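You operate a simulated robot arm through the tools that you are given. There is no shell and no other tool. Be economical: measure what you need, move in short steps, check, and stop when the job is done.

You are at the controls of a simulated two-armed robot. One attempt, no reset.

JOB
Hold the grey pan on the top of bench nine steady with one hand, lift the jar two out of it with the other and set it down on the top of bench nine. Set down upright: jar two.

It is judged by the outcome, as a careful person would: the job done as asked, and still so three seconds after it is handed in. It fails if anything else is knocked over, pushed out of place, dropped, spilled or broken.

ROBOT AND FRAMES
Two 7-joint arms with two-finger parallel grippers on one trunk, on a base that drives. Base frame: it is fixed to the floor where the robot stands at the start and does not move with it; the origin is under the middle of the robot, x ahead of it, y to its left, z up; the surface under the hand at the start is at about z = 0.8. Readings come in m, degrees, newtons and seconds.
The left shoulder is at the start at [0.062, 0.198, 1.104], the right one opposite. With the tool pointing down near the work surface each hand reaches from about 0.28 to 0.7 m from the robot's upright axis, wherever it stands, measured 20 degrees to its own side. Places, roughly: top of bench nine [0.6, 0.8, 0.8]. Payload 1.57 kg a hand.
The TCP of each hand is the grasp point between the finger pads, 0.03 m short of the fingertips. In the tool frame z runs along the fingers and y along their closing line. Largest opening 0.11 m; finger width 0.024, thickness 0.012; the body of the gripper, 0.048 by 0.112 m, starts 0.078 m behind the TCP.
Orientation is that of the tool frame in the base frame, as a unit quaternion [w, x, y, z]. With the fingers straight down and closing along the base's y, the tool's x points along the base's -x, its y along +y and its z along -z.

CONTROLS
- The arms move only by the tool servo_tool. It takes "left_motion", "right_motion" or both (then of equal length, played together; a hand with none holds still); each is a list that holds one entry, the list of rows, each a list of 7 numbers: the shift along the base's x, y, z in m, then the turn, a rotation vector about the base's x, y, z in rad, then the finger opening in m, from 0 to 0.11. In form: [[[tx, ty, tz, wx, wy, wz, claw], ...]]. A call has 1 to 10 rows; each row shifts and turns the commanded pose from where the row before left it. A row lasts 0.2 s, in which the tool goes at most 0.05 m and 8.6 degrees; a call with a longer step from one row to the next is refused whole, and so is a gripper value outside its range. Where a pose cannot be reached the arm comes as near as it can. A force on the tool above 40 N (or 10 N above the force at the start of the call, whichever is more), or a blocked arm, ends the call early, and 0.2 s more pass. Each finger travels about 0.072 m/s and halts on what it meets, pressing with about 38 N; the grip force reading is that of the motor and also rises with nothing between the fingers. The clock runs only during rows and for 0.2 s after the last one: add rows that do not move to give the fingers time. The reply holds the time, the measured pose of the TCP, the force on the tool along the base axes, the opening and the grip force, in the units named above and with some noise, with the torque about the TCP (base axes, N m) and any sound that the robot's microphone picked up.
- Cameras (640 x 400 px; columns grow to the right, rows downward): "scene" is now at [0.0963, 0.0102, 1.6771]; the picture's right is [0.15, -0.99, 0.00], its down [-0.86, -0.13, -0.49] and it looks along [0.48, 0.07, -0.87] (base axes); focal length 280 px, centre (320, 200). "left" rides on the left gripper at [0.07, -0.016, -0.141] in its tool frame; the picture's right is [0.23, 0.97, 0.00], its down [-0.86, 0.20, -0.48] and it looks along [-0.47, 0.11, 0.88] (tool axes); focal length 222 px, centre (320, 200). "right" rides on the right gripper at [0.07, 0.016, -0.141] in its tool frame; the picture's right is [-0.23, 0.97, 0.00], its down [-0.85, -0.20, -0.48] and it looks along [-0.47, -0.11, 0.88] (tool axes); focal length 222 px, centre (320, 200). There is no depth. A picture from a camera that has moved, and an enlarged one, comes with that camera's place and axes in the base frame and with its lens.
- capture(camera): a new picture of that camera. It takes no simulated time.
- move_column(by): slides the trunk up (or, below 0, down) by that many m; the arms and the scene camera ride with it, the base frame stays. It gives what a move gives, with no picture.
- drive_base(legs): drives the robot by 1 to 6 legs, each [ahead, left, turn to the left] in m, m and degrees, along the robot's own axes; the way and the turn of a leg run together, so that a leg with both is an arc; at most 1.5 m and 180 degrees a leg. The arms and the cameras ride along, it lands a little off, and it stops where it bumps. It gives what a move gives.
- aim_head(pan, tilt): turns the head with the scene camera to pan (to the left, within 86 degrees either way) and tilt (down, from -29 to 69), counted from straight ahead of the robot. It gives what a move gives.
- inspect(camera, box): a new picture of the part [left, top, right, bottom] of that camera's present view, enlarged. It takes no simulated time.
- sign_off(): hands the job in; it is judged then, once.

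Go step by step. Nothing tells you exact positions but the pictures and the camera data: compare them with the known pose of the tool, close in by small moves and look again before you grip or let go. The budget is 120 turns and 92 pictures, counting those below and the enlarged ones. Unless the task says otherwise, let go and move clear before handing in, and close with one line.

The tools are called after "Call:" as name(argument=value, ...) on one line, values as JSON. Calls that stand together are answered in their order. servo_tool: Moves the arms, as the interface text tells. Its arguments: {"type":"object","properties":{"left_motion":{"type":"array"},"right_motion":{"type":"array"}},"required":[]} The other tools are called the same way: move_column (by) slides the trunk up or down; drive_base (legs) drives the base; aim_head (pan, tilt) turns the head that bears the scene camera; capture (camera) takes a picture; inspect (camera, box) takes an enlarged picture of a part of a camera's view; sign_off () hands the job in.

At the start:

```text
t: 0.0
left_eef_pos: [0.37, 0.3343, 1.1165]
left_tcp_rot: [0.0, 0.0, 1.0, 0.0]
left_ft_force: [0.0, 0.6, -0.1]
left_wrist_torque: [0.0, 0.0, 0.01]
left_opening: 0.11
left_gripper_force: 0.0
right_eef_pos: [0.3791, -0.0382, 1.1099]
right_tcp_rot: [-0.001, 0.0, 1.0, -0.001]
right_ft_force: [0.1, 0.6, -0.7]
right_wrist_torque: [-0.04, -0.01, 0.01]
right_opening: 0.1101
right_gripper_force: 0.1
trunk travel left (down, up): [-0.7, 0.29]
robot x, y, heading: [0.0003, 0.0027, 0.0]
head pan, tilt: [8.5, 60.7]
```

scene: 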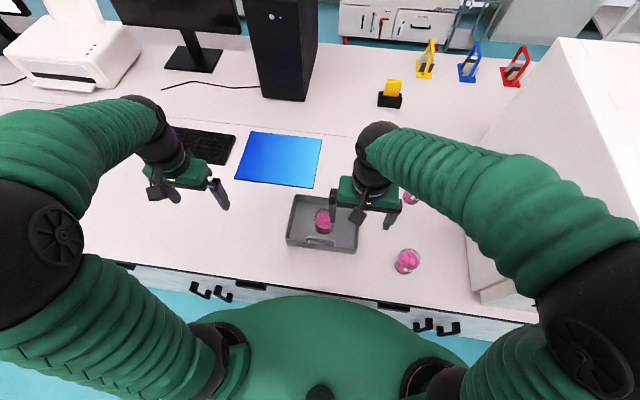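
right: 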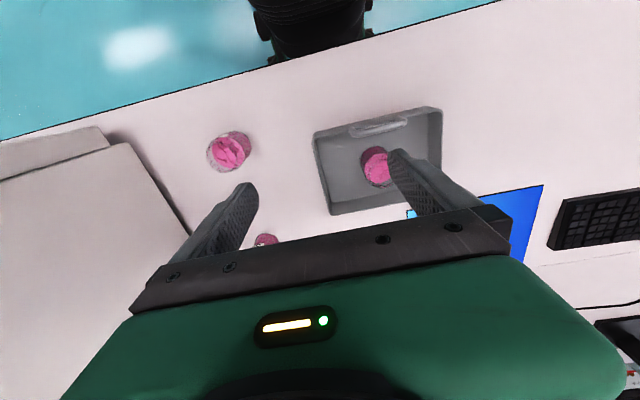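
left: 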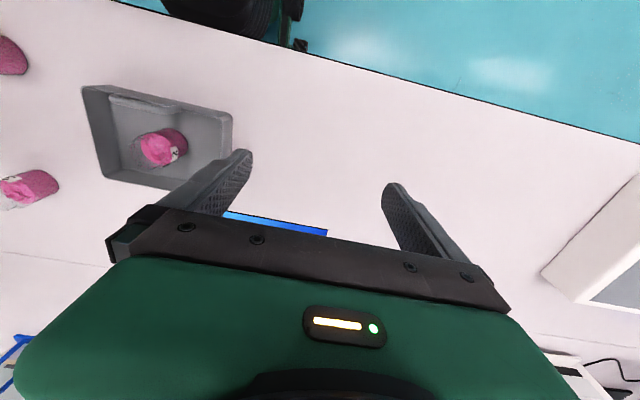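

The grey pan is in front of me near (0.5, 0.06) with a pink jar in it, and there are two more jars nearby. I'll take a closer look first.

Call:
inspect(camera="scene", box=[260, 160, 450, 290])

Call:
inspect(camera="left", box=[0, 20, 260, 220])

Call:
inspect(camera="right", box=[190, 80, 470, 260])

```text
3.08 times, centred on (355, 225) of scene
camera zoom: at [0.0963, 0.0102, 1.6771], right [0.15, -0.99, 0.0], down [-0.86, -0.13, -0.49], along [0.48, 0.07, -0.87], focal length 862 px, centre (212, 123)
```

zoom: 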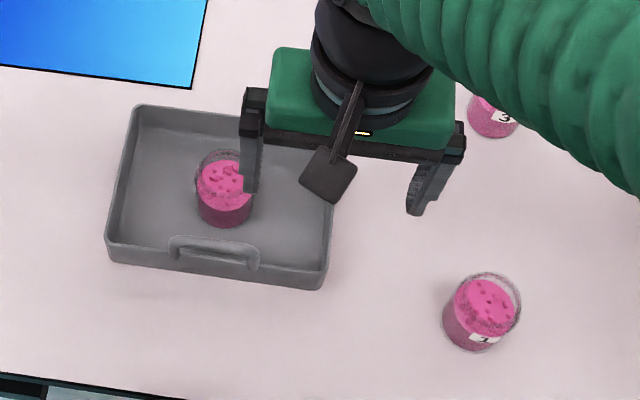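

```text
2.00 times, centred on (130, 120) of left
camera zoom: at [0.3012, 0.3194, 1.2591], right [-0.23, 0.97, 0.0], down [0.86, 0.2, 0.48], along [0.47, 0.11, -0.88], focal length 444 px, centre (700, 360)
```

zoom: 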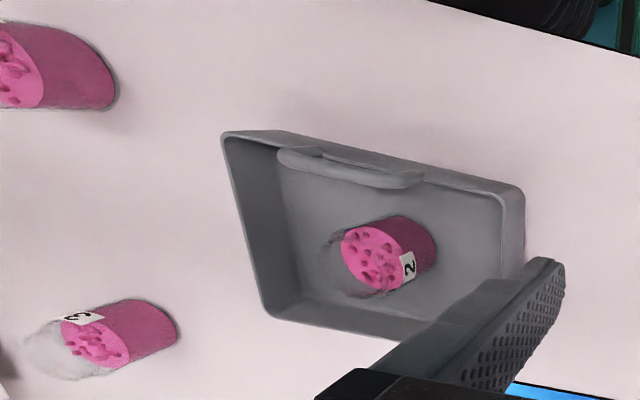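

```text
2.22 times, centred on (330, 170) of right
camera zoom: at [0.3095, -0.0214, 1.2524], right [0.23, 0.97, 0.0], down [0.86, -0.2, 0.48], along [0.47, -0.11, -0.88], focal length 494 px, centre (298, 267)
```

zoom: 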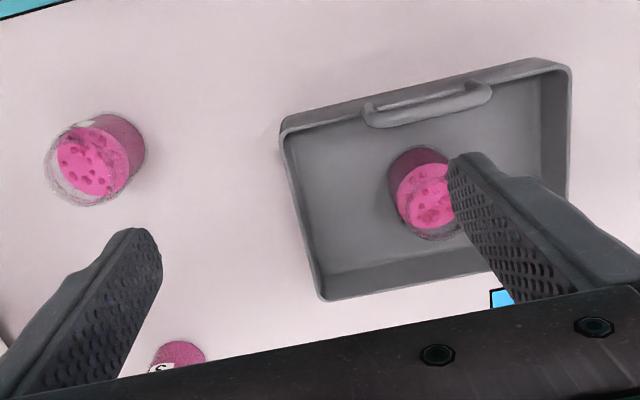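

Jar two sits at about (0.486, 0.051), roughly 6 cm wide and 7 cm tall. The pan spans x 0.40–0.57 and y −0.065–0.166. My left hand will pinch the pan's left wall, closing along y. My right hand turns 90° so it can grip the jar along x.

Call:
servo_tool(left_motion=[[[0.012, -0.017, -0.015, 0, 0, 0, 0.11], [0.012, -0.017, -0.015, 0, 0, 0, 0.11], [0.012, -0.017, -0.015, 0, 0, 0, 0.1], [0.012, -0.017, -0.015, 0, 0, 0, 0.09], [0.012, -0.017, -0.015, 0, 0, 0, 0.08], [0.012, -0.017, -0.015, 0, 0, 0, 0.07], [0.012, -0.017, -0.015, 0, 0, 0, 0.06], [0.012, -0.017, -0.015, 0, 0, 0, 0.06], [0.012, -0.017, -0.015, 0, 0, 0, 0.06], [0.007, -0.015, -0.015, 0, 0, 0, 0.06]]], right_motion=[[[0.01, -0.002, 0, 0, 0, 0.149, 0.11], [0.01, -0.002, 0, 0, 0, 0.149, 0.11], [0.01, -0.002, 0, 0, 0, 0.149, 0.11], [0.01, -0.002, 0, 0, 0, 0.149, 0.11], [0.01, -0.002, 0, 0, 0, 0.149, 0.11], [0.01, -0.002, 0, 0, 0, 0.149, 0.11], [0.01, -0.002, 0, 0, 0, 0.149, 0.11], [0.01, -0.002, 0, 0, 0, 0.149, 0.11], [0.01, -0.002, 0, 0, 0, 0.149, 0.11], [0.01, -0.002, 0, 0, 0, 0.149, 0.11]]])

```text
t: 2.2
left_eef_pos: [0.4857, 0.1652, 0.9668]
left_tcp_rot: [0.0, 0.001, 1.0, 0.001]
left_ft_force: [0.1, -1.5, 0.4]
left_wrist_torque: [0.0, 0.03, -0.01]
left_opening: 0.0602
left_gripper_force: 0.1
right_eef_pos: [0.4797, -0.0599, 1.1094]
right_tcp_rot: [-0.001, -0.679, 0.734, 0.001]
right_ft_force: [0.2, -0.3, -0.1]
right_wrist_torque: [-0.02, 0.02, -0.02]
right_opening: 0.1098
right_gripper_force: 0.1
trunk travel left (down, up): [-0.7, 0.29]
robot x, y, heading: [-0.0019, 0.002, 0.1]
head pan, tilt: [8.5, 60.7]
```

Both hands went where I sent them. I'll check the alignment in all three views.

Call:
capture(camera="left")

Call:
inspect(camera="scene", box=[240, 140, 440, 290])

Call:
capture(camera="right")

```text
85 pictures are left
camera left: at [0.4167, 0.1496, 1.1088], right [-0.23, 0.97, 0.0], down [0.86, 0.2, 0.48], along [0.47, 0.11, -0.88], focal length 222 px, centre (320, 200)
```

left: 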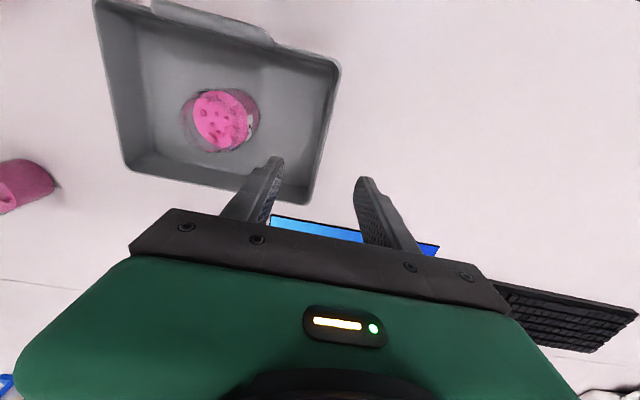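

```text
2.67 times, centred on (340, 215) of scene
camera zoom: at [0.0996, 0.0083, 1.677], right [0.15, -0.99, 0.0], down [-0.86, -0.13, -0.49], along [0.48, 0.07, -0.87], focal length 747 px, centre (267, 160)
```

zoom: 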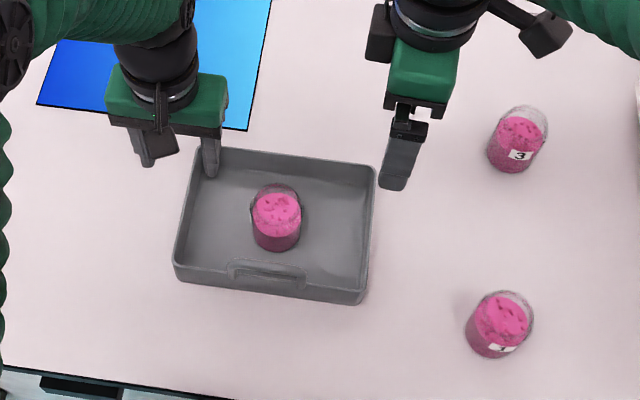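

```text
83 pictures are left
camera right: at [0.4584, -0.1273, 1.2518], right [-0.95, 0.3, 0.0], down [0.27, 0.84, 0.48], along [0.14, 0.46, -0.88], focal length 222 px, centre (320, 200)
```

right: 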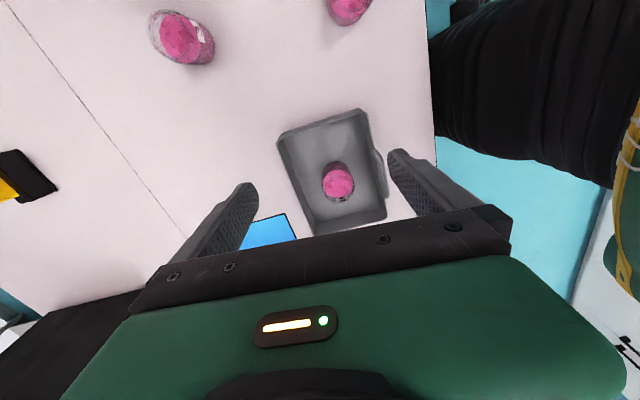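

The left wall's rim at x 0.486 works out to y ≈ 0.169, so I'll shift slightly and lower the left hand to straddle it. The right hand finishes its turn and moves over the jar, staying high.

Call:
servo_tool(left_motion=[[[0, 0.004, -0.015, 0, 0, 0, 0.06], [0, 0, -0.02, 0, 0, 0, 0.06], [0, 0, -0.02, 0, 0, 0, 0.06], [0, 0, -0.02, 0, 0, 0, 0.06], [0, 0, -0.02, 0, 0, 0, 0.06], [0, 0, -0.01, 0, 0, 0, 0.06], [0, 0, -0.01, 0, 0, 0, 0.06]]], right_motion=[[[0, 0, 0, 0, 0, 0.08, 0.1], [0.001, 0.015, 0, 0, 0, 0, 0.1], [0.001, 0.015, 0, 0, 0, 0, 0.1], [0.001, 0.015, 0, 0, 0, 0, 0.1], [0.001, 0.015, 0, 0, 0, 0, 0.1], [0.001, 0.02, 0, 0, 0, 0, 0.1], [0.001, 0.02, 0, 0, 0, 0, 0.1]]])

Call:
capture(camera="left")

Call:
capture(camera="right")

Call:
inspect(camera="scene", box=[240, 140, 440, 290])

```text
t: 3.8
left_eef_pos: [0.4853, 0.1708, 0.8513]
left_tcp_rot: [-0.001, -0.001, 1.0, -0.001]
left_ft_force: [0.0, -0.3, -0.4]
left_wrist_torque: [-0.02, 0.02, 0.01]
left_opening: 0.0601
left_gripper_force: 0.1
right_eef_pos: [0.4861, 0.0422, 1.111]
right_tcp_rot: [0.001, 0.707, -0.707, 0.0]
right_ft_force: [-0.1, 0.3, 0.5]
right_wrist_torque: [0.02, 0.0, 0.04]
right_opening: 0.1001
right_gripper_force: 0.1
trunk travel left (down, up): [-0.7, 0.29]
robot x, y, heading: [0.0008, -0.0009, -0.3]
head pan, tilt: [8.5, 60.7]
```

```text
82 pictures are left
camera left: at [0.4161, 0.1556, 0.994], right [-0.23, 0.97, 0.0], down [0.85, 0.2, 0.48], along [0.47, 0.11, -0.88], focal length 222 px, centre (320, 200)
```

left: 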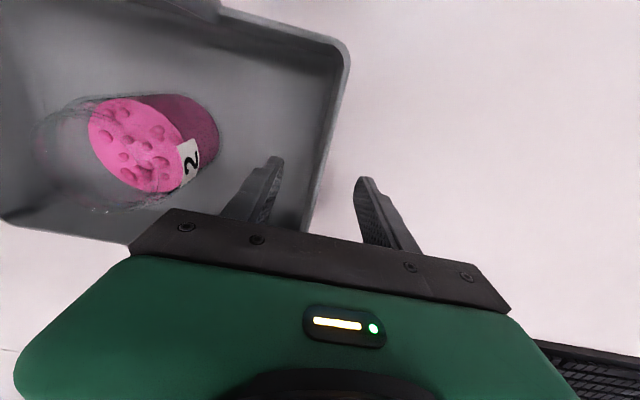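

```text
81 pictures are left
camera right: at [0.4694, -0.0269, 1.2524], right [-0.97, 0.23, 0.0], down [0.2, 0.86, 0.48], along [0.11, 0.46, -0.88], focal length 222 px, centre (320, 200)
```

right: 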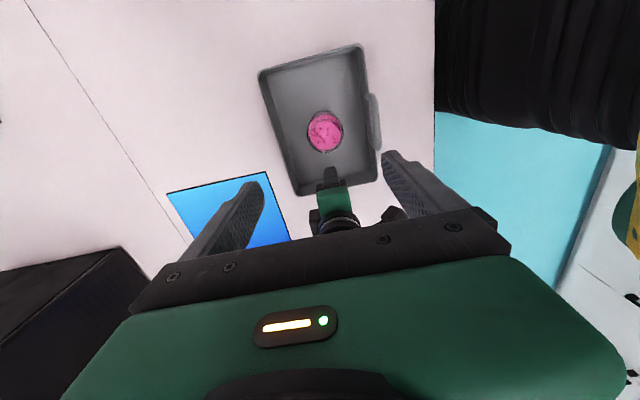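

```text
2.67 times, centred on (340, 215) of scene
camera zoom: at [0.0987, 0.0111, 1.677], right [0.15, -0.99, 0.0], down [-0.86, -0.13, -0.49], along [0.48, 0.07, -0.87], focal length 747 px, centre (267, 160)
```

zoom: 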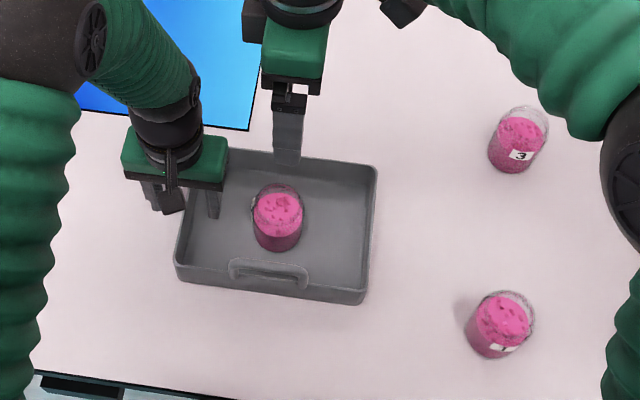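

The left wall lies between the left fingers at y ≈ 0.169–0.171. I'll go 1 cm lower and close on it.

Call:
servo_tool(left_motion=[[[0, 0, -0.01, 0, 0, 0, 0.06], [0, 0, 0, 0, 0, 0, 0.045], [0, 0, 0, 0, 0, 0, 0.03], [0, 0, 0, 0, 0, 0, 0.015], [0, 0, 0, 0, 0, 0, 0.005], [0, 0, 0, 0, 0, 0, 0.0], [0, 0, 0, 0, 0, 0, 0.0]]])

Call:
capture(camera="left")

Call:
inspect(camera="scene", box=[270, 170, 370, 260])

```text
t: 5.4
left_eef_pos: [0.4858, 0.1707, 0.8428]
left_tcp_rot: [0.001, 0.0, 1.0, 0.0]
left_ft_force: [0.2, -0.7, 0.6]
left_wrist_torque: [-0.06, 0.08, 0.02]
left_opening: 0.0039
left_gripper_force: 24.4
right_eef_pos: [0.4854, 0.0407, 1.1114]
right_tcp_rot: [0.0, -0.707, 0.707, 0.0]
right_ft_force: [0.7, 0.0, -0.4]
right_wrist_torque: [-0.05, 0.0, -0.03]
right_opening: 0.1
right_gripper_force: 0.0
trunk travel left (down, up): [-0.7, 0.29]
robot x, y, heading: [0.0019, 0.002, 0.2]
head pan, tilt: [8.5, 60.7]
```

```text
79 pictures are left
camera left: at [0.4157, 0.1547, 0.9846], right [-0.23, 0.97, 0.0], down [0.85, 0.2, 0.48], along [0.47, 0.11, -0.88], focal length 222 px, centre (320, 200)
```

left: 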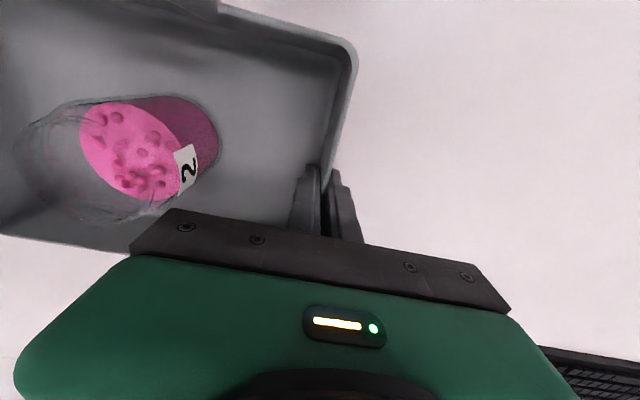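

```text
4.44 times, centred on (320, 215) of scene
camera zoom: at [0.0981, 0.0092, 1.6771], right [0.15, -0.99, 0.0], down [-0.86, -0.13, -0.49], along [0.48, 0.07, -0.87], focal length 1245 px, centre (320, 133)
```

zoom: 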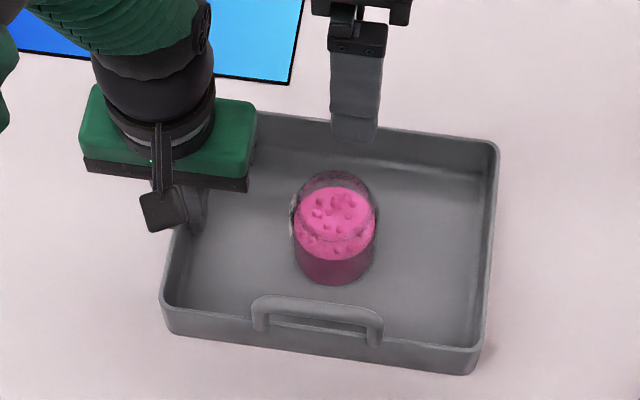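

The left hand has hold of the pan's wall (opening 4 mm, 24 N). The jar refines to (0.484, 0.053) with its top at about z 0.88, so I'll bring the right hand down partway over it.

Call:
servo_tool(right_motion=[[[-0.001, 0.004, -0.02, 0, 0, 0, 0.09], [0, 0.004, -0.02, 0, 0, 0, 0.08], [0, 0.004, -0.02, 0, 0, 0, 0.08], [0, 0, -0.02, 0, 0, 0, 0.08], [0, 0, -0.02, 0, 0, 0, 0.08], [0, 0, -0.02, 0, 0, 0, 0.08], [0, 0, -0.02, 0, 0, 0, 0.08], [0, 0, -0.02, 0, 0, 0, 0.08], [0, 0, 0, 0, 0, 0, 0.08]]])

Call:
capture(camera="right")

Call:
inspect(camera="scene", box=[270, 170, 370, 260])

Call:
capture(camera="left")

```text
t: 7.4
left_eef_pos: [0.4844, 0.1703, 0.8427]
left_tcp_rot: [0.001, 0.0, 1.0, 0.0]
left_ft_force: [0.6, 0.2, 0.7]
left_wrist_torque: [-0.05, 0.17, 0.02]
left_opening: 0.0039
left_gripper_force: 24.4
right_eef_pos: [0.4835, 0.0534, 0.9509]
right_tcp_rot: [0.0, 0.707, -0.707, 0.0]
right_ft_force: [-0.1, -1.1, 0.4]
right_wrist_torque: [0.02, -0.05, 0.02]
right_opening: 0.0801
right_gripper_force: 0.0
trunk travel left (down, up): [-0.7, 0.29]
robot x, y, heading: [-0.0009, -0.0017, -0.0]
head pan, tilt: [8.5, 60.7]
```

```text
77 pictures are left
camera right: at [0.4671, -0.0165, 1.0926], right [-0.97, 0.23, 0.0], down [0.2, 0.85, 0.48], along [0.11, 0.47, -0.88], focal length 222 px, centre (320, 200)
```

right: 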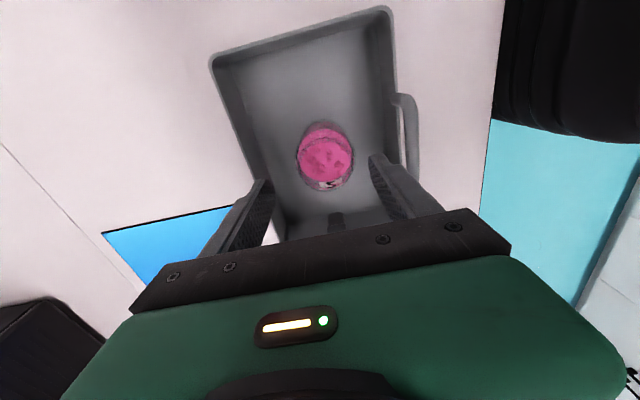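

```text
4.44 times, centred on (320, 215) of scene
camera zoom: at [0.0982, 0.0096, 1.6771], right [0.15, -0.99, 0.0], down [-0.86, -0.13, -0.49], along [0.48, 0.07, -0.87], focal length 1245 px, centre (320, 133)
```

zoom: 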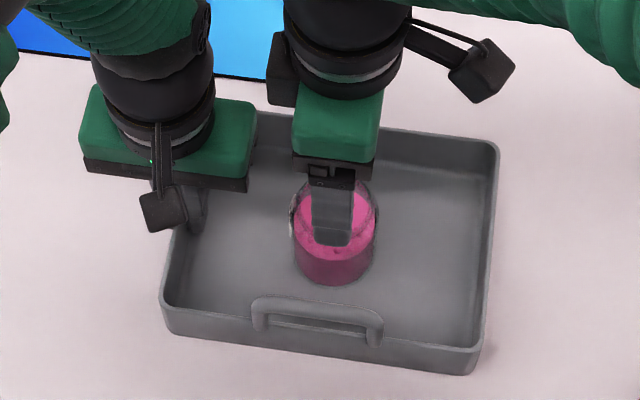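

```text
75 pictures are left
camera left: at [0.4156, 0.155, 0.9846], right [-0.23, 0.97, 0.0], down [0.85, 0.2, 0.48], along [0.47, 0.11, -0.88], focal length 222 px, centre (320, 200)
```

left: 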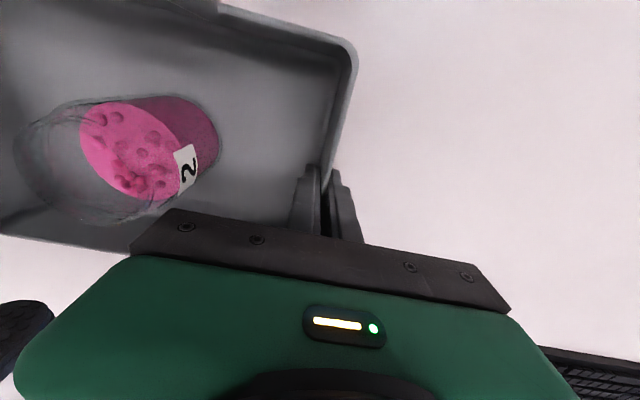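

The jar centre looks closer to y ≈ 0.057, so I'll nudge +3 mm and lower around it to z ≈ 0.85.

Call:
servo_tool(right_motion=[[[-0.001, 0.003, -0.015, 0, 0, 0, 0.08], [0, 0, -0.015, 0, 0, 0, 0.08], [0, 0, -0.015, 0, 0, 0, 0.08], [0, 0, -0.015, 0, 0, 0, 0.08], [0, 0, -0.015, 0, 0, 0, 0.08], [0, 0, -0.015, 0, 0, 0, 0.08], [0, 0, -0.01, 0, 0, 0, 0.08], [0, 0, 0, 0, 0, 0, 0.08]]])

Call:
capture(camera="right")

Call:
inspect(camera="left", box=[0, 0, 360, 260])

```text
t: 9.2
left_eef_pos: [0.4845, 0.1696, 0.8421]
left_tcp_rot: [0.001, -0.001, 1.0, 0.0]
left_ft_force: [-0.4, -0.3, 1.5]
left_wrist_torque: [0.0, 0.02, 0.03]
left_opening: 0.0036
left_gripper_force: 24.1
right_eef_pos: [0.4815, 0.0574, 0.8508]
right_tcp_rot: [0.0, -0.707, 0.707, 0.0]
right_ft_force: [0.4, 0.2, 0.5]
right_wrist_torque: [0.04, -0.01, -0.01]
right_opening: 0.0801
right_gripper_force: 0.0
trunk travel left (down, up): [-0.7, 0.29]
robot x, y, heading: [-0.0033, 0.0025, -0.1]
head pan, tilt: [8.5, 60.7]
```

```text
74 pictures are left
camera right: at [0.4663, -0.0132, 0.9918], right [-0.97, 0.23, 0.0], down [0.2, 0.86, 0.48], along [0.11, 0.47, -0.88], focal length 222 px, centre (320, 200)
```

right: 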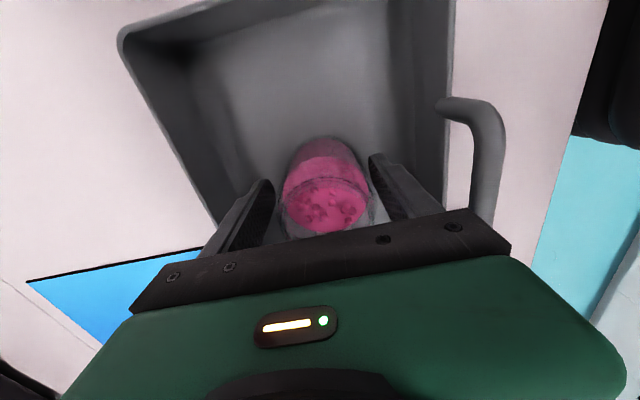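

```text
1.54 times, centred on (180, 130) of left
camera zoom: at [0.4155, 0.1551, 0.9846], right [-0.23, 0.97, 0.0], down [0.85, 0.2, 0.48], along [0.47, 0.11, -0.88], focal length 342 px, centre (535, 308)
```

zoom: 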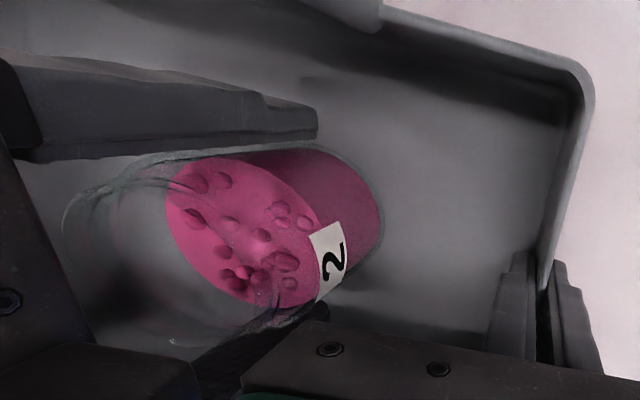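

The jar stands between the right fingers with clear margins on both sides. I'll close on it.

Call:
servo_tool(right_motion=[[[0, 0, 0, 0, 0, 0, 0.074], [0, 0, 0, 0, 0, 0, 0.069], [0, 0, 0, 0, 0, 0, 0.064], [0, 0, 0, 0, 0, 0, 0.06], [0, 0, 0, 0, 0, 0, 0.057], [0, 0, 0, 0, 0, 0, 0.054], [0, 0, 0, 0, 0, 0, 0.052], [0, 0, 0, 0, 0, 0, 0.05]]])

Call:
capture(camera="right")

```text
t: 11.0
left_eef_pos: [0.4849, 0.1697, 0.8431]
left_tcp_rot: [0.001, 0.001, 1.0, 0.0]
left_ft_force: [0.5, -1.1, 0.5]
left_wrist_torque: [-0.05, -0.01, 0.04]
left_opening: 0.004
left_gripper_force: 24.8
right_eef_pos: [0.4835, 0.0564, 0.8501]
right_tcp_rot: [0.001, 0.707, -0.707, 0.0]
right_ft_force: [-0.2, -0.7, 1.9]
right_wrist_torque: [-0.05, -0.06, 0.01]
right_opening: 0.0631
right_gripper_force: 38.3
trunk travel left (down, up): [-0.7, 0.29]
robot x, y, heading: [0.0029, -0.0001, 0.2]
head pan, tilt: [8.5, 60.7]
```

```text
72 pictures are left
camera right: at [0.4663, -0.0132, 0.9921], right [-0.97, 0.23, 0.0], down [0.2, 0.86, 0.48], along [0.11, 0.47, -0.88], focal length 222 px, centre (320, 200)
```

right: 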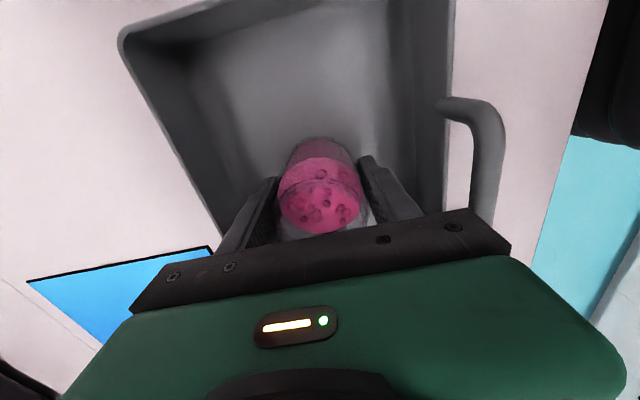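

The jar is gripped at 63 mm with 38 N. I'll lift it slowly and check.

Call:
servo_tool(right_motion=[[[0, 0, 0.004, 0, 0, 0, 0.05], [0, 0, 0.008, 0, 0, 0, 0.05], [0, 0, 0.012, 0, 0, 0, 0.05], [0, 0, 0.014, 0, 0, 0, 0.05], [0, 0, 0.014, 0, 0, 0, 0.05], [0, 0, 0.014, 0, 0, 0, 0.05], [0, 0, 0.014, 0, 0, 0, 0.05], [0, 0, 0.014, 0, 0, 0, 0.05], [0, 0, 0.008, 0, 0, 0, 0.05], [0, 0, 0.004, 0, 0, 0, 0.05]]])

Call:
capture(camera="left")

Call:
capture(camera="scene")

```text
t: 13.2
left_eef_pos: [0.4855, 0.1695, 0.8425]
left_tcp_rot: [0.001, 0.0, 1.0, 0.0]
left_ft_force: [-0.3, -0.1, 2.3]
left_wrist_torque: [-0.01, 0.0, 0.01]
left_opening: 0.004
left_gripper_force: 24.3
right_eef_pos: [0.4819, 0.0565, 0.9567]
right_tcp_rot: [0.001, 0.707, -0.707, 0.0]
right_ft_force: [-0.6, -1.3, -2.2]
right_wrist_torque: [-0.02, -0.03, 0.01]
right_opening: 0.0631
right_gripper_force: 37.9
trunk travel left (down, up): [-0.7, 0.29]
robot x, y, heading: [0.002, -0.0009, -0.2]
head pan, tilt: [8.5, 60.7]
```

```text
71 pictures are left
camera left: at [0.4156, 0.1551, 0.9846], right [-0.23, 0.97, 0.0], down [0.85, 0.2, 0.48], along [0.47, 0.11, -0.88], focal length 222 px, centre (320, 200)
```

left: 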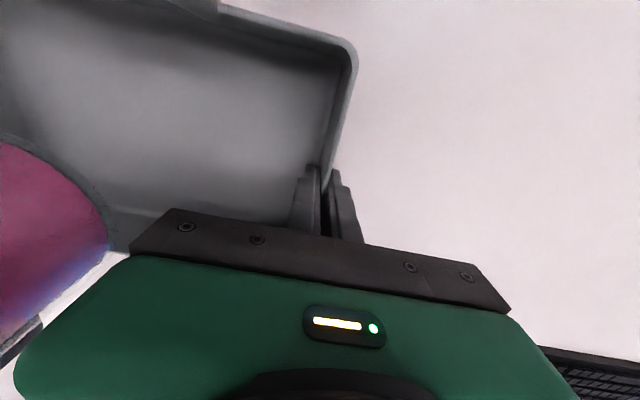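

```text
70 pictures are left
camera scene: at [0.0981, 0.0098, 1.6771], right [0.15, -0.99, 0.0], down [-0.86, -0.13, -0.49], along [0.48, 0.07, -0.87], focal length 280 px, centre (320, 200)
```

scene: 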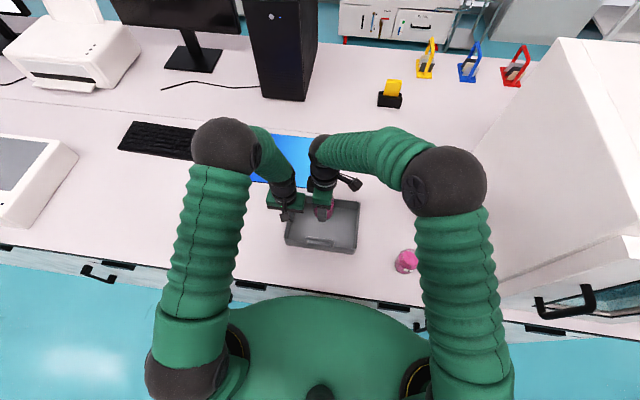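

The jar is up and the pan stayed put. I'll carry the jar to the free spot right of the pan, about (0.50, −0.135), between jars one and three.

Call:
servo_tool(right_motion=[[[0.001, -0.008, 0, 0, 0, 0, 0.05], [0.002, -0.016, 0, 0, 0, 0, 0.05], [0.002, -0.022, 0, 0, 0, 0, 0.05], [0.002, -0.025, 0, 0, 0, 0, 0.05], [0.002, -0.025, 0, 0, 0, 0, 0.05], [0.002, -0.025, 0, 0, 0, 0, 0.05], [0.002, -0.025, 0, 0, 0, 0, 0.05], [0.002, -0.022, 0, 0, 0, 0, 0.05], [0.002, -0.016, 0, 0, 0, 0, 0.05], [0.001, -0.007, 0, 0, 0, 0, 0.05]]])

Call:
capture(camera="right")

Call:
inspect(camera="scene", box=[270, 160, 450, 290])

```text
t: 15.4
left_eef_pos: [0.4866, 0.1708, 0.8426]
left_tcp_rot: [0.0, 0.0, 1.0, 0.0]
left_ft_force: [0.5, 0.8, 1.6]
left_wrist_torque: [-0.06, -0.14, 0.02]
left_opening: 0.0038
left_gripper_force: 25.1
right_eef_pos: [0.5001, -0.1339, 0.956]
right_tcp_rot: [0.001, 0.707, -0.707, 0.0]
right_ft_force: [-0.1, 0.2, -1.2]
right_wrist_torque: [-0.01, 0.02, -0.01]
right_opening: 0.0633
right_gripper_force: 37.4
trunk travel left (down, up): [-0.7, 0.29]
robot x, y, heading: [-0.0007, 0.0054, 0.2]
head pan, tilt: [8.5, 60.7]
```

```text
69 pictures are left
camera right: at [0.4842, -0.2043, 1.0982], right [-0.97, 0.23, 0.0], down [0.2, 0.85, 0.48], along [0.11, 0.47, -0.88], focal length 222 px, centre (320, 200)
```

right: 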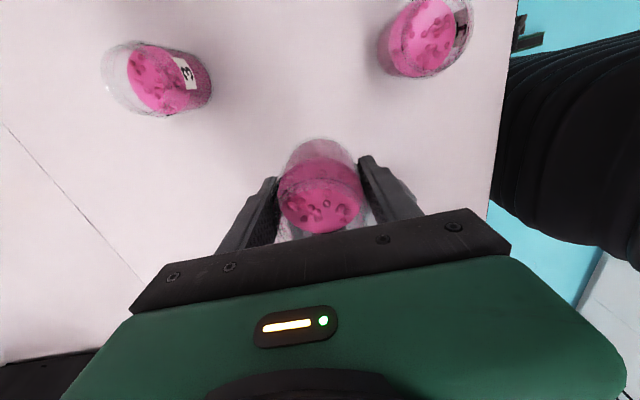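

```text
3.08 times, centred on (360, 225) of scene
camera zoom: at [0.0983, 0.0088, 1.677], right [0.15, -0.99, 0.0], down [-0.86, -0.13, -0.49], along [0.48, 0.07, -0.87], focal length 862 px, centre (197, 123)
```

zoom: 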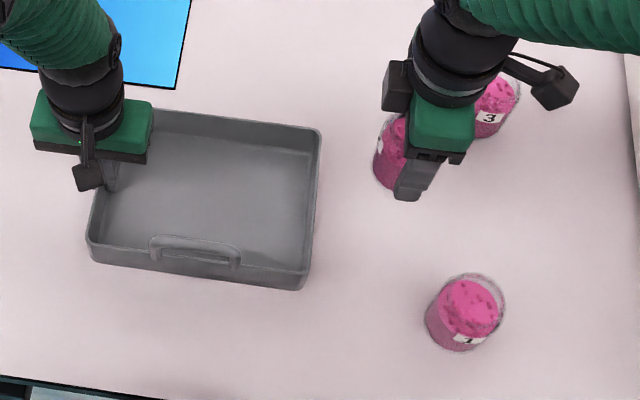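

The spot is clear. I'll lower close to the surface.

Call:
servo_tool(right_motion=[[[0, 0, -0.006, 0, 0, 0, 0.05], [0, 0, -0.012, 0, 0, 0, 0.05], [0, 0, -0.014, 0, 0, 0, 0.05], [0, 0, -0.014, 0, 0, 0, 0.05], [0, 0, -0.014, 0, 0, 0, 0.05], [0, 0, -0.014, 0, 0, 0, 0.05], [0, 0, -0.01, 0, 0, 0, 0.05], [0, 0, -0.007, 0, 0, 0, 0.05], [0, 0, -0.005, 0, 0, 0, 0.05], [0, 0, -0.003, 0, 0, 0, 0.05]]])

Call:
servo_tool(right_motion=[[[0, 0, -0.002, 0, 0, 0, 0.05], [0, 0, -0.002, 0, 0, 0, 0.05], [0, 0, 0, 0, 0, 0, 0.05]]])

Call:
servo_tool(right_motion=[[[0, 0, -0.002, 0, 0, 0, 0.05], [0, 0, 0, 0, 0, 0, 0.05]]])

Call:
inspect(camera="scene", box=[340, 160, 440, 230])

```text
t: 17.6
left_eef_pos: [0.4847, 0.1699, 0.8434]
left_tcp_rot: [0.0, 0.0, 1.0, 0.001]
left_ft_force: [0.4, -0.9, 0.6]
left_wrist_torque: [-0.09, 0.05, 0.04]
left_opening: 0.0039
left_gripper_force: 24.3
right_eef_pos: [0.5011, -0.1354, 0.8563]
right_tcp_rot: [0.0, 0.707, -0.707, 0.0]
right_ft_force: [0.9, 0.6, -2.1]
right_wrist_torque: [-0.01, -0.02, 0.02]
right_opening: 0.0631
right_gripper_force: 38.0
trunk travel left (down, up): [-0.7, 0.29]
robot x, y, heading: [-0.0033, -0.0054, -0.3]
head pan, tilt: [8.5, 60.7]
```

```text
t: 18.4
left_eef_pos: [0.4848, 0.1699, 0.8426]
left_tcp_rot: [0.0, -0.001, 1.0, 0.001]
left_ft_force: [-0.2, -0.6, 0.2]
left_wrist_torque: [-0.1, 0.08, 0.03]
left_opening: 0.0039
left_gripper_force: 24.4
right_eef_pos: [0.4991, -0.1352, 0.8538]
right_tcp_rot: [0.0, -0.706, 0.708, 0.001]
right_ft_force: [0.0, -0.1, -0.9]
right_wrist_torque: [0.0, 0.01, 0.01]
right_opening: 0.063
right_gripper_force: 37.7
trunk travel left (down, up): [-0.7, 0.29]
robot x, y, heading: [-0.0015, 0.0016, 0.2]
head pan, tilt: [8.5, 60.7]
```

```text
t: 19.0
left_eef_pos: [0.4841, 0.1686, 0.8427]
left_tcp_rot: [0.0, 0.0, 1.0, 0.001]
left_ft_force: [-1.3, 0.4, -0.4]
left_wrist_torque: [-0.13, 0.04, 0.04]
left_opening: 0.0039
left_gripper_force: 24.4
right_eef_pos: [0.5001, -0.1353, 0.8516]
right_tcp_rot: [0.001, 0.707, -0.707, 0.0]
right_ft_force: [0.0, -0.9, -2.3]
right_wrist_torque: [-0.01, 0.02, 0.0]
right_opening: 0.0629
right_gripper_force: 38.3
trunk travel left (down, up): [-0.7, 0.29]
robot x, y, heading: [0.0008, 0.0013, -0.2]
head pan, tilt: [8.5, 60.7]
```

```text
5.71 times, centred on (390, 195) of scene
camera zoom: at [0.0987, 0.0087, 1.677], right [0.15, -0.99, 0.0], down [-0.86, -0.13, -0.49], along [0.48, 0.07, -0.87], focal length 1600 px, centre (-80, 229)
```

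zoom: 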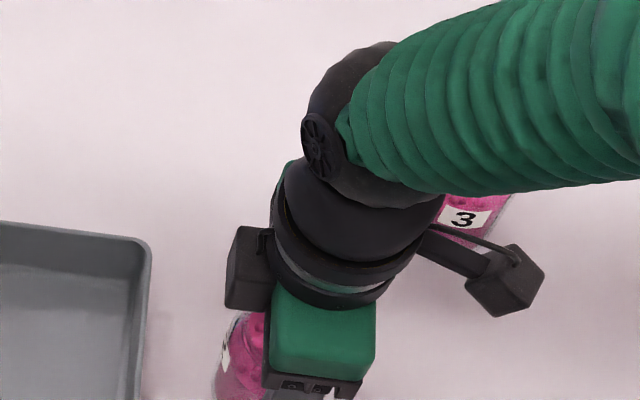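

There's no contact yet, as the force is still just the jar's weight. I'll keep going down 2 mm at a time.

Call:
servo_tool(right_motion=[[[0, 0, -0.002, 0, 0, 0, 0.05], [0, 0, 0, 0, 0, 0, 0.05]]])

Call:
servo_tool(right_motion=[[[0, 0, -0.0015, 0, 0, 0, 0.05], [0, 0, 0, 0, 0, 0, 0.05]]])

```text
t: 19.6
left_eef_pos: [0.4846, 0.1696, 0.8431]
left_tcp_rot: [0.0, 0.0, 1.0, 0.0]
left_ft_force: [-0.5, -0.2, 0.1]
left_wrist_torque: [-0.09, 0.03, 0.03]
left_opening: 0.0039
left_gripper_force: 24.3
right_eef_pos: [0.4999, -0.1355, 0.8492]
right_tcp_rot: [-0.001, -0.707, 0.707, 0.001]
right_ft_force: [0.1, -0.6, -2.0]
right_wrist_torque: [0.0, 0.02, 0.0]
right_opening: 0.0628
right_gripper_force: 38.4
trunk travel left (down, up): [-0.7, 0.29]
robot x, y, heading: [0.0003, 0.0008, 0.2]
head pan, tilt: [8.5, 60.7]
```

```text
t: 20.2
left_eef_pos: [0.4854, 0.1689, 0.8427]
left_tcp_rot: [0.0, 0.0, 1.0, 0.0]
left_ft_force: [0.1, -0.6, 0.6]
left_wrist_torque: [-0.1, 0.0, 0.05]
left_opening: 0.0039
left_gripper_force: 24.5
right_eef_pos: [0.5011, -0.1356, 0.8479]
right_tcp_rot: [-0.001, -0.707, 0.707, 0.001]
right_ft_force: [-0.2, 0.5, -1.6]
right_wrist_torque: [-0.03, 0.02, -0.04]
right_opening: 0.063
right_gripper_force: 37.8
trunk travel left (down, up): [-0.7, 0.29]
robot x, y, heading: [0.0019, 0.0002, 0.1]
head pan, tilt: [8.5, 60.7]
```

Still hanging, so I'll continue down in small steps.

Call:
servo_tool(right_motion=[[[0, 0, -0.0015, 0, 0, 0, 0.05], [0, 0, 0, 0, 0, 0, 0.05]]])

Call:
servo_tool(right_motion=[[[0, 0, -0.001, 0, 0, 0, 0.05], [0, 0, 0, 0, 0, 0, 0.05]]])

Call:
capture(camera="right")

```text
t: 20.8
left_eef_pos: [0.4852, 0.169, 0.8429]
left_tcp_rot: [-0.001, 0.0, 1.0, 0.0]
left_ft_force: [-0.4, -0.3, -0.5]
left_wrist_torque: [-0.13, 0.01, 0.0]
left_opening: 0.0038
left_gripper_force: 24.2
right_eef_pos: [0.4995, -0.1355, 0.8461]
right_tcp_rot: [0.0, 0.707, -0.707, -0.001]
right_ft_force: [0.1, 0.1, -2.4]
right_wrist_torque: [0.03, -0.04, -0.02]
right_opening: 0.0629
right_gripper_force: 38.2
trunk travel left (down, up): [-0.7, 0.29]
robot x, y, heading: [-0.0007, 0.0026, -0.0]
head pan, tilt: [8.5, 60.7]
```

```text
t: 21.4
left_eef_pos: [0.4841, 0.1702, 0.8421]
left_tcp_rot: [0.0, 0.001, 1.0, 0.0]
left_ft_force: [0.4, 0.1, 0.6]
left_wrist_torque: [-0.09, 0.02, 0.03]
left_opening: 0.0034
left_gripper_force: 24.9
right_eef_pos: [0.5001, -0.1355, 0.8457]
right_tcp_rot: [0.0, -0.707, 0.707, 0.001]
right_ft_force: [0.3, -0.7, -0.7]
right_wrist_torque: [0.01, -0.02, -0.03]
right_opening: 0.063
right_gripper_force: 38.1
trunk travel left (down, up): [-0.7, 0.29]
robot x, y, heading: [0.0003, 0.0011, -0.0]
head pan, tilt: [8.5, 60.7]
```

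```text
66 pictures are left
camera right: at [0.4842, -0.2046, 0.9875], right [-0.97, 0.23, 0.0], down [0.2, 0.85, 0.48], along [0.11, 0.47, -0.88], focal length 222 px, centre (320, 200)
```

right: 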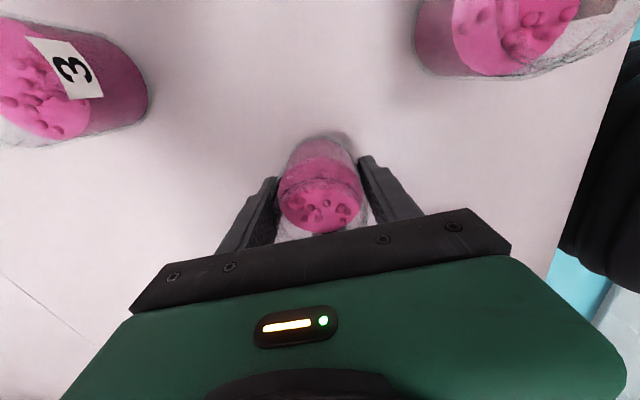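

Nearly down: the shadow now hugs the base. I'll step lower until the contact is clear.

Call:
servo_tool(right_motion=[[[0, 0, -0.001, 0, 0, 0, 0.05], [0, 0, 0, 0, 0, 0, 0.05]]])

Call:
servo_tool(right_motion=[[[0, 0, -0.001, 0, 0, 0, 0.05], [0, 0, 0, 0, 0, 0, 0.05]]])

```text
t: 22.0
left_eef_pos: [0.4853, 0.1702, 0.844]
left_tcp_rot: [0.001, 0.0, 1.0, 0.001]
left_ft_force: [-0.4, 1.2, 0.0]
left_wrist_torque: [0.17, -0.01, -0.04]
left_opening: 0.0042
left_gripper_force: 24.8
right_eef_pos: [0.5016, -0.1336, 0.8453]
right_tcp_rot: [0.0, -0.707, 0.707, -0.001]
right_ft_force: [1.1, -1.4, 10.0]
right_wrist_torque: [-0.09, 0.26, 0.03]
right_opening: 0.0632
right_gripper_force: 37.5
trunk travel left (down, up): [-0.7, 0.29]
robot x, y, heading: [0.0001, -0.0008, -0.2]
head pan, tilt: [8.5, 60.7]
```

```text
t: 22.6
left_eef_pos: [0.4833, 0.1692, 0.8429]
left_tcp_rot: [0.001, -0.001, 1.0, 0.0]
left_ft_force: [-0.5, -0.2, 1.1]
left_wrist_torque: [0.23, -0.03, 0.01]
left_opening: 0.004
left_gripper_force: 24.9
right_eef_pos: [0.5004, -0.1356, 0.8453]
right_tcp_rot: [-0.001, 0.707, -0.707, 0.001]
right_ft_force: [2.3, -2.6, 25.4]
right_wrist_torque: [-0.07, 0.52, 0.05]
right_opening: 0.0632
right_gripper_force: 37.6
trunk travel left (down, up): [-0.7, 0.29]
robot x, y, heading: [-0.002, -0.0031, -0.0]
head pan, tilt: [8.5, 60.7]
```

Firm contact at 25 N. I'll back off 1.5 mm of commanded depth, then open the fingers.

Call:
servo_tool(right_motion=[[[0, 0, 0.0015, 0, 0, 0, 0.05], [0, 0, 0, 0, 0, 0, 0.058], [0, 0, 0, 0, 0, 0, 0.063], [0, 0, 0, 0, 0, 0, 0.067], [0, 0, 0, 0, 0, 0, 0.071], [0, 0, 0, 0, 0, 0, 0.076], [0, 0, 0, 0, 0, 0, 0.082], [0, 0, 0, 0, 0, 0, 0.082]]])

Call:
capture(camera="right")

```text
t: 24.4
left_eef_pos: [0.4845, 0.1702, 0.842]
left_tcp_rot: [0.0, 0.0, 1.0, 0.0]
left_ft_force: [-0.2, 0.5, 1.0]
left_wrist_torque: [-0.09, 0.01, -0.1]
left_opening: 0.0039
left_gripper_force: 24.1
right_eef_pos: [0.5008, -0.1352, 0.8449]
right_tcp_rot: [-0.002, -0.706, 0.708, 0.001]
right_ft_force: [-0.4, 0.6, 1.2]
right_wrist_torque: [0.0, -0.02, 0.05]
right_opening: 0.0822
right_gripper_force: 0.1
trunk travel left (down, up): [-0.7, 0.29]
robot x, y, heading: [-0.0027, -0.0014, -0.2]
head pan, tilt: [8.5, 60.7]
```

```text
65 pictures are left
camera right: at [0.4844, -0.2044, 0.987], right [-0.97, 0.23, 0.0], down [0.2, 0.85, 0.48], along [0.11, 0.47, -0.88], focal length 222 px, centre (320, 200)
```

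right: 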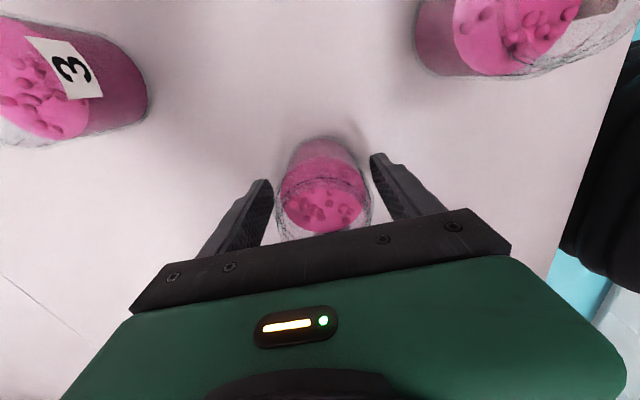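

The jar is standing free. I'll raise the right hand straight up and open the left hand off the pan.

Call:
servo_tool(right_motion=[[[0, 0, 0.01, 0, 0, 0, 0.082], [0, 0, 0.015, 0, 0, 0, 0.082], [0, 0, 0.02, 0, 0, 0, 0.082], [0, 0, 0.025, 0, 0, 0, 0.082], [0, 0, 0.025, 0, 0, 0, 0.082], [0, 0, 0.025, 0, 0, 0, 0.082], [0, 0, 0.025, 0, 0, 0, 0.082], [0, 0, 0.025, 0, 0, 0, 0.082], [0, 0, 0.025, 0, 0, 0, 0.082], [0, 0, 0.02, 0, 0, 0, 0.082]]], left_motion=[[[0, 0, 0, 0, 0, 0, 0.008], [0, 0, 0, 0, 0, 0, 0.018], [0, 0, 0, 0, 0, 0, 0.03], [0, 0, 0, 0, 0, 0, 0.04], [0, 0, 0, 0, 0, 0, 0.04], [0, 0, 0.01, 0, 0, 0, 0.04], [0, 0, 0.02, 0, 0, 0, 0.04], [0, 0, 0.03, 0, 0, 0, 0.04], [0, 0, 0.03, 0, 0, 0, 0.04], [0, 0, 0.03, 0, 0, 0, 0.04]]])

Call:
capture(camera="right")

Call:
inspect(camera="scene", box=[270, 160, 450, 290])

```text
t: 26.6
left_eef_pos: [0.4841, 0.1698, 0.9647]
left_tcp_rot: [0.001, -0.001, 1.0, 0.0]
left_ft_force: [-0.6, -1.0, -0.2]
left_wrist_torque: [0.0, -0.03, -0.01]
left_opening: 0.0399
left_gripper_force: 0.1
right_eef_pos: [0.5006, -0.1359, 1.061]
right_tcp_rot: [-0.001, 0.707, -0.707, 0.0]
right_ft_force: [0.1, -0.2, 0.3]
right_wrist_torque: [0.0, -0.02, -0.01]
right_opening: 0.0817
right_gripper_force: 0.1
trunk travel left (down, up): [-0.7, 0.29]
robot x, y, heading: [0.0015, -0.0033, -0.2]
head pan, tilt: [8.5, 60.7]
```

```text
64 pictures are left
camera right: at [0.483, -0.2043, 1.2023], right [-0.97, 0.23, 0.0], down [0.2, 0.85, 0.48], along [0.11, 0.47, -0.88], focal length 222 px, centre (320, 200)
```

right: 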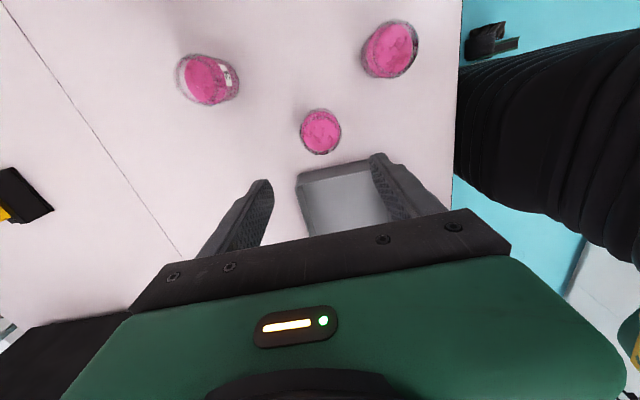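

```text
3.08 times, centred on (360, 225) of scene
camera zoom: at [0.096, 0.0087, 1.6771], right [0.15, -0.99, 0.0], down [-0.86, -0.13, -0.49], along [0.48, 0.07, -0.87], focal length 862 px, centre (197, 123)
```

zoom: 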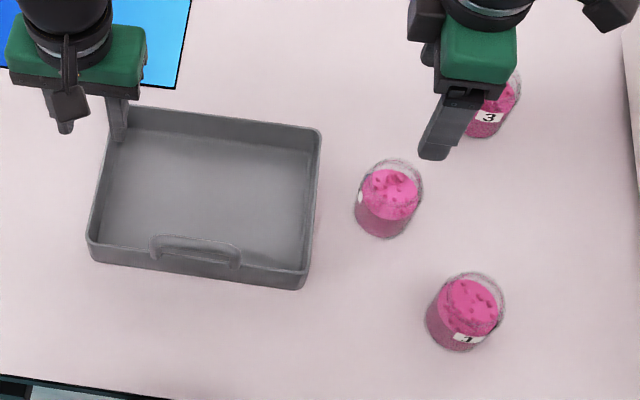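

Jar two stands upright on the bench, the pan hasn't moved, the other jars are untouched and both hands are clear. I'm handing it in.

Call:
sign_off()

```text
The job is handed in.
```

I held the grey pan steady with the left hand, lifted jar two out with the right and set it down upright on bench nine, just right of the pan; nothing else was disturbed.
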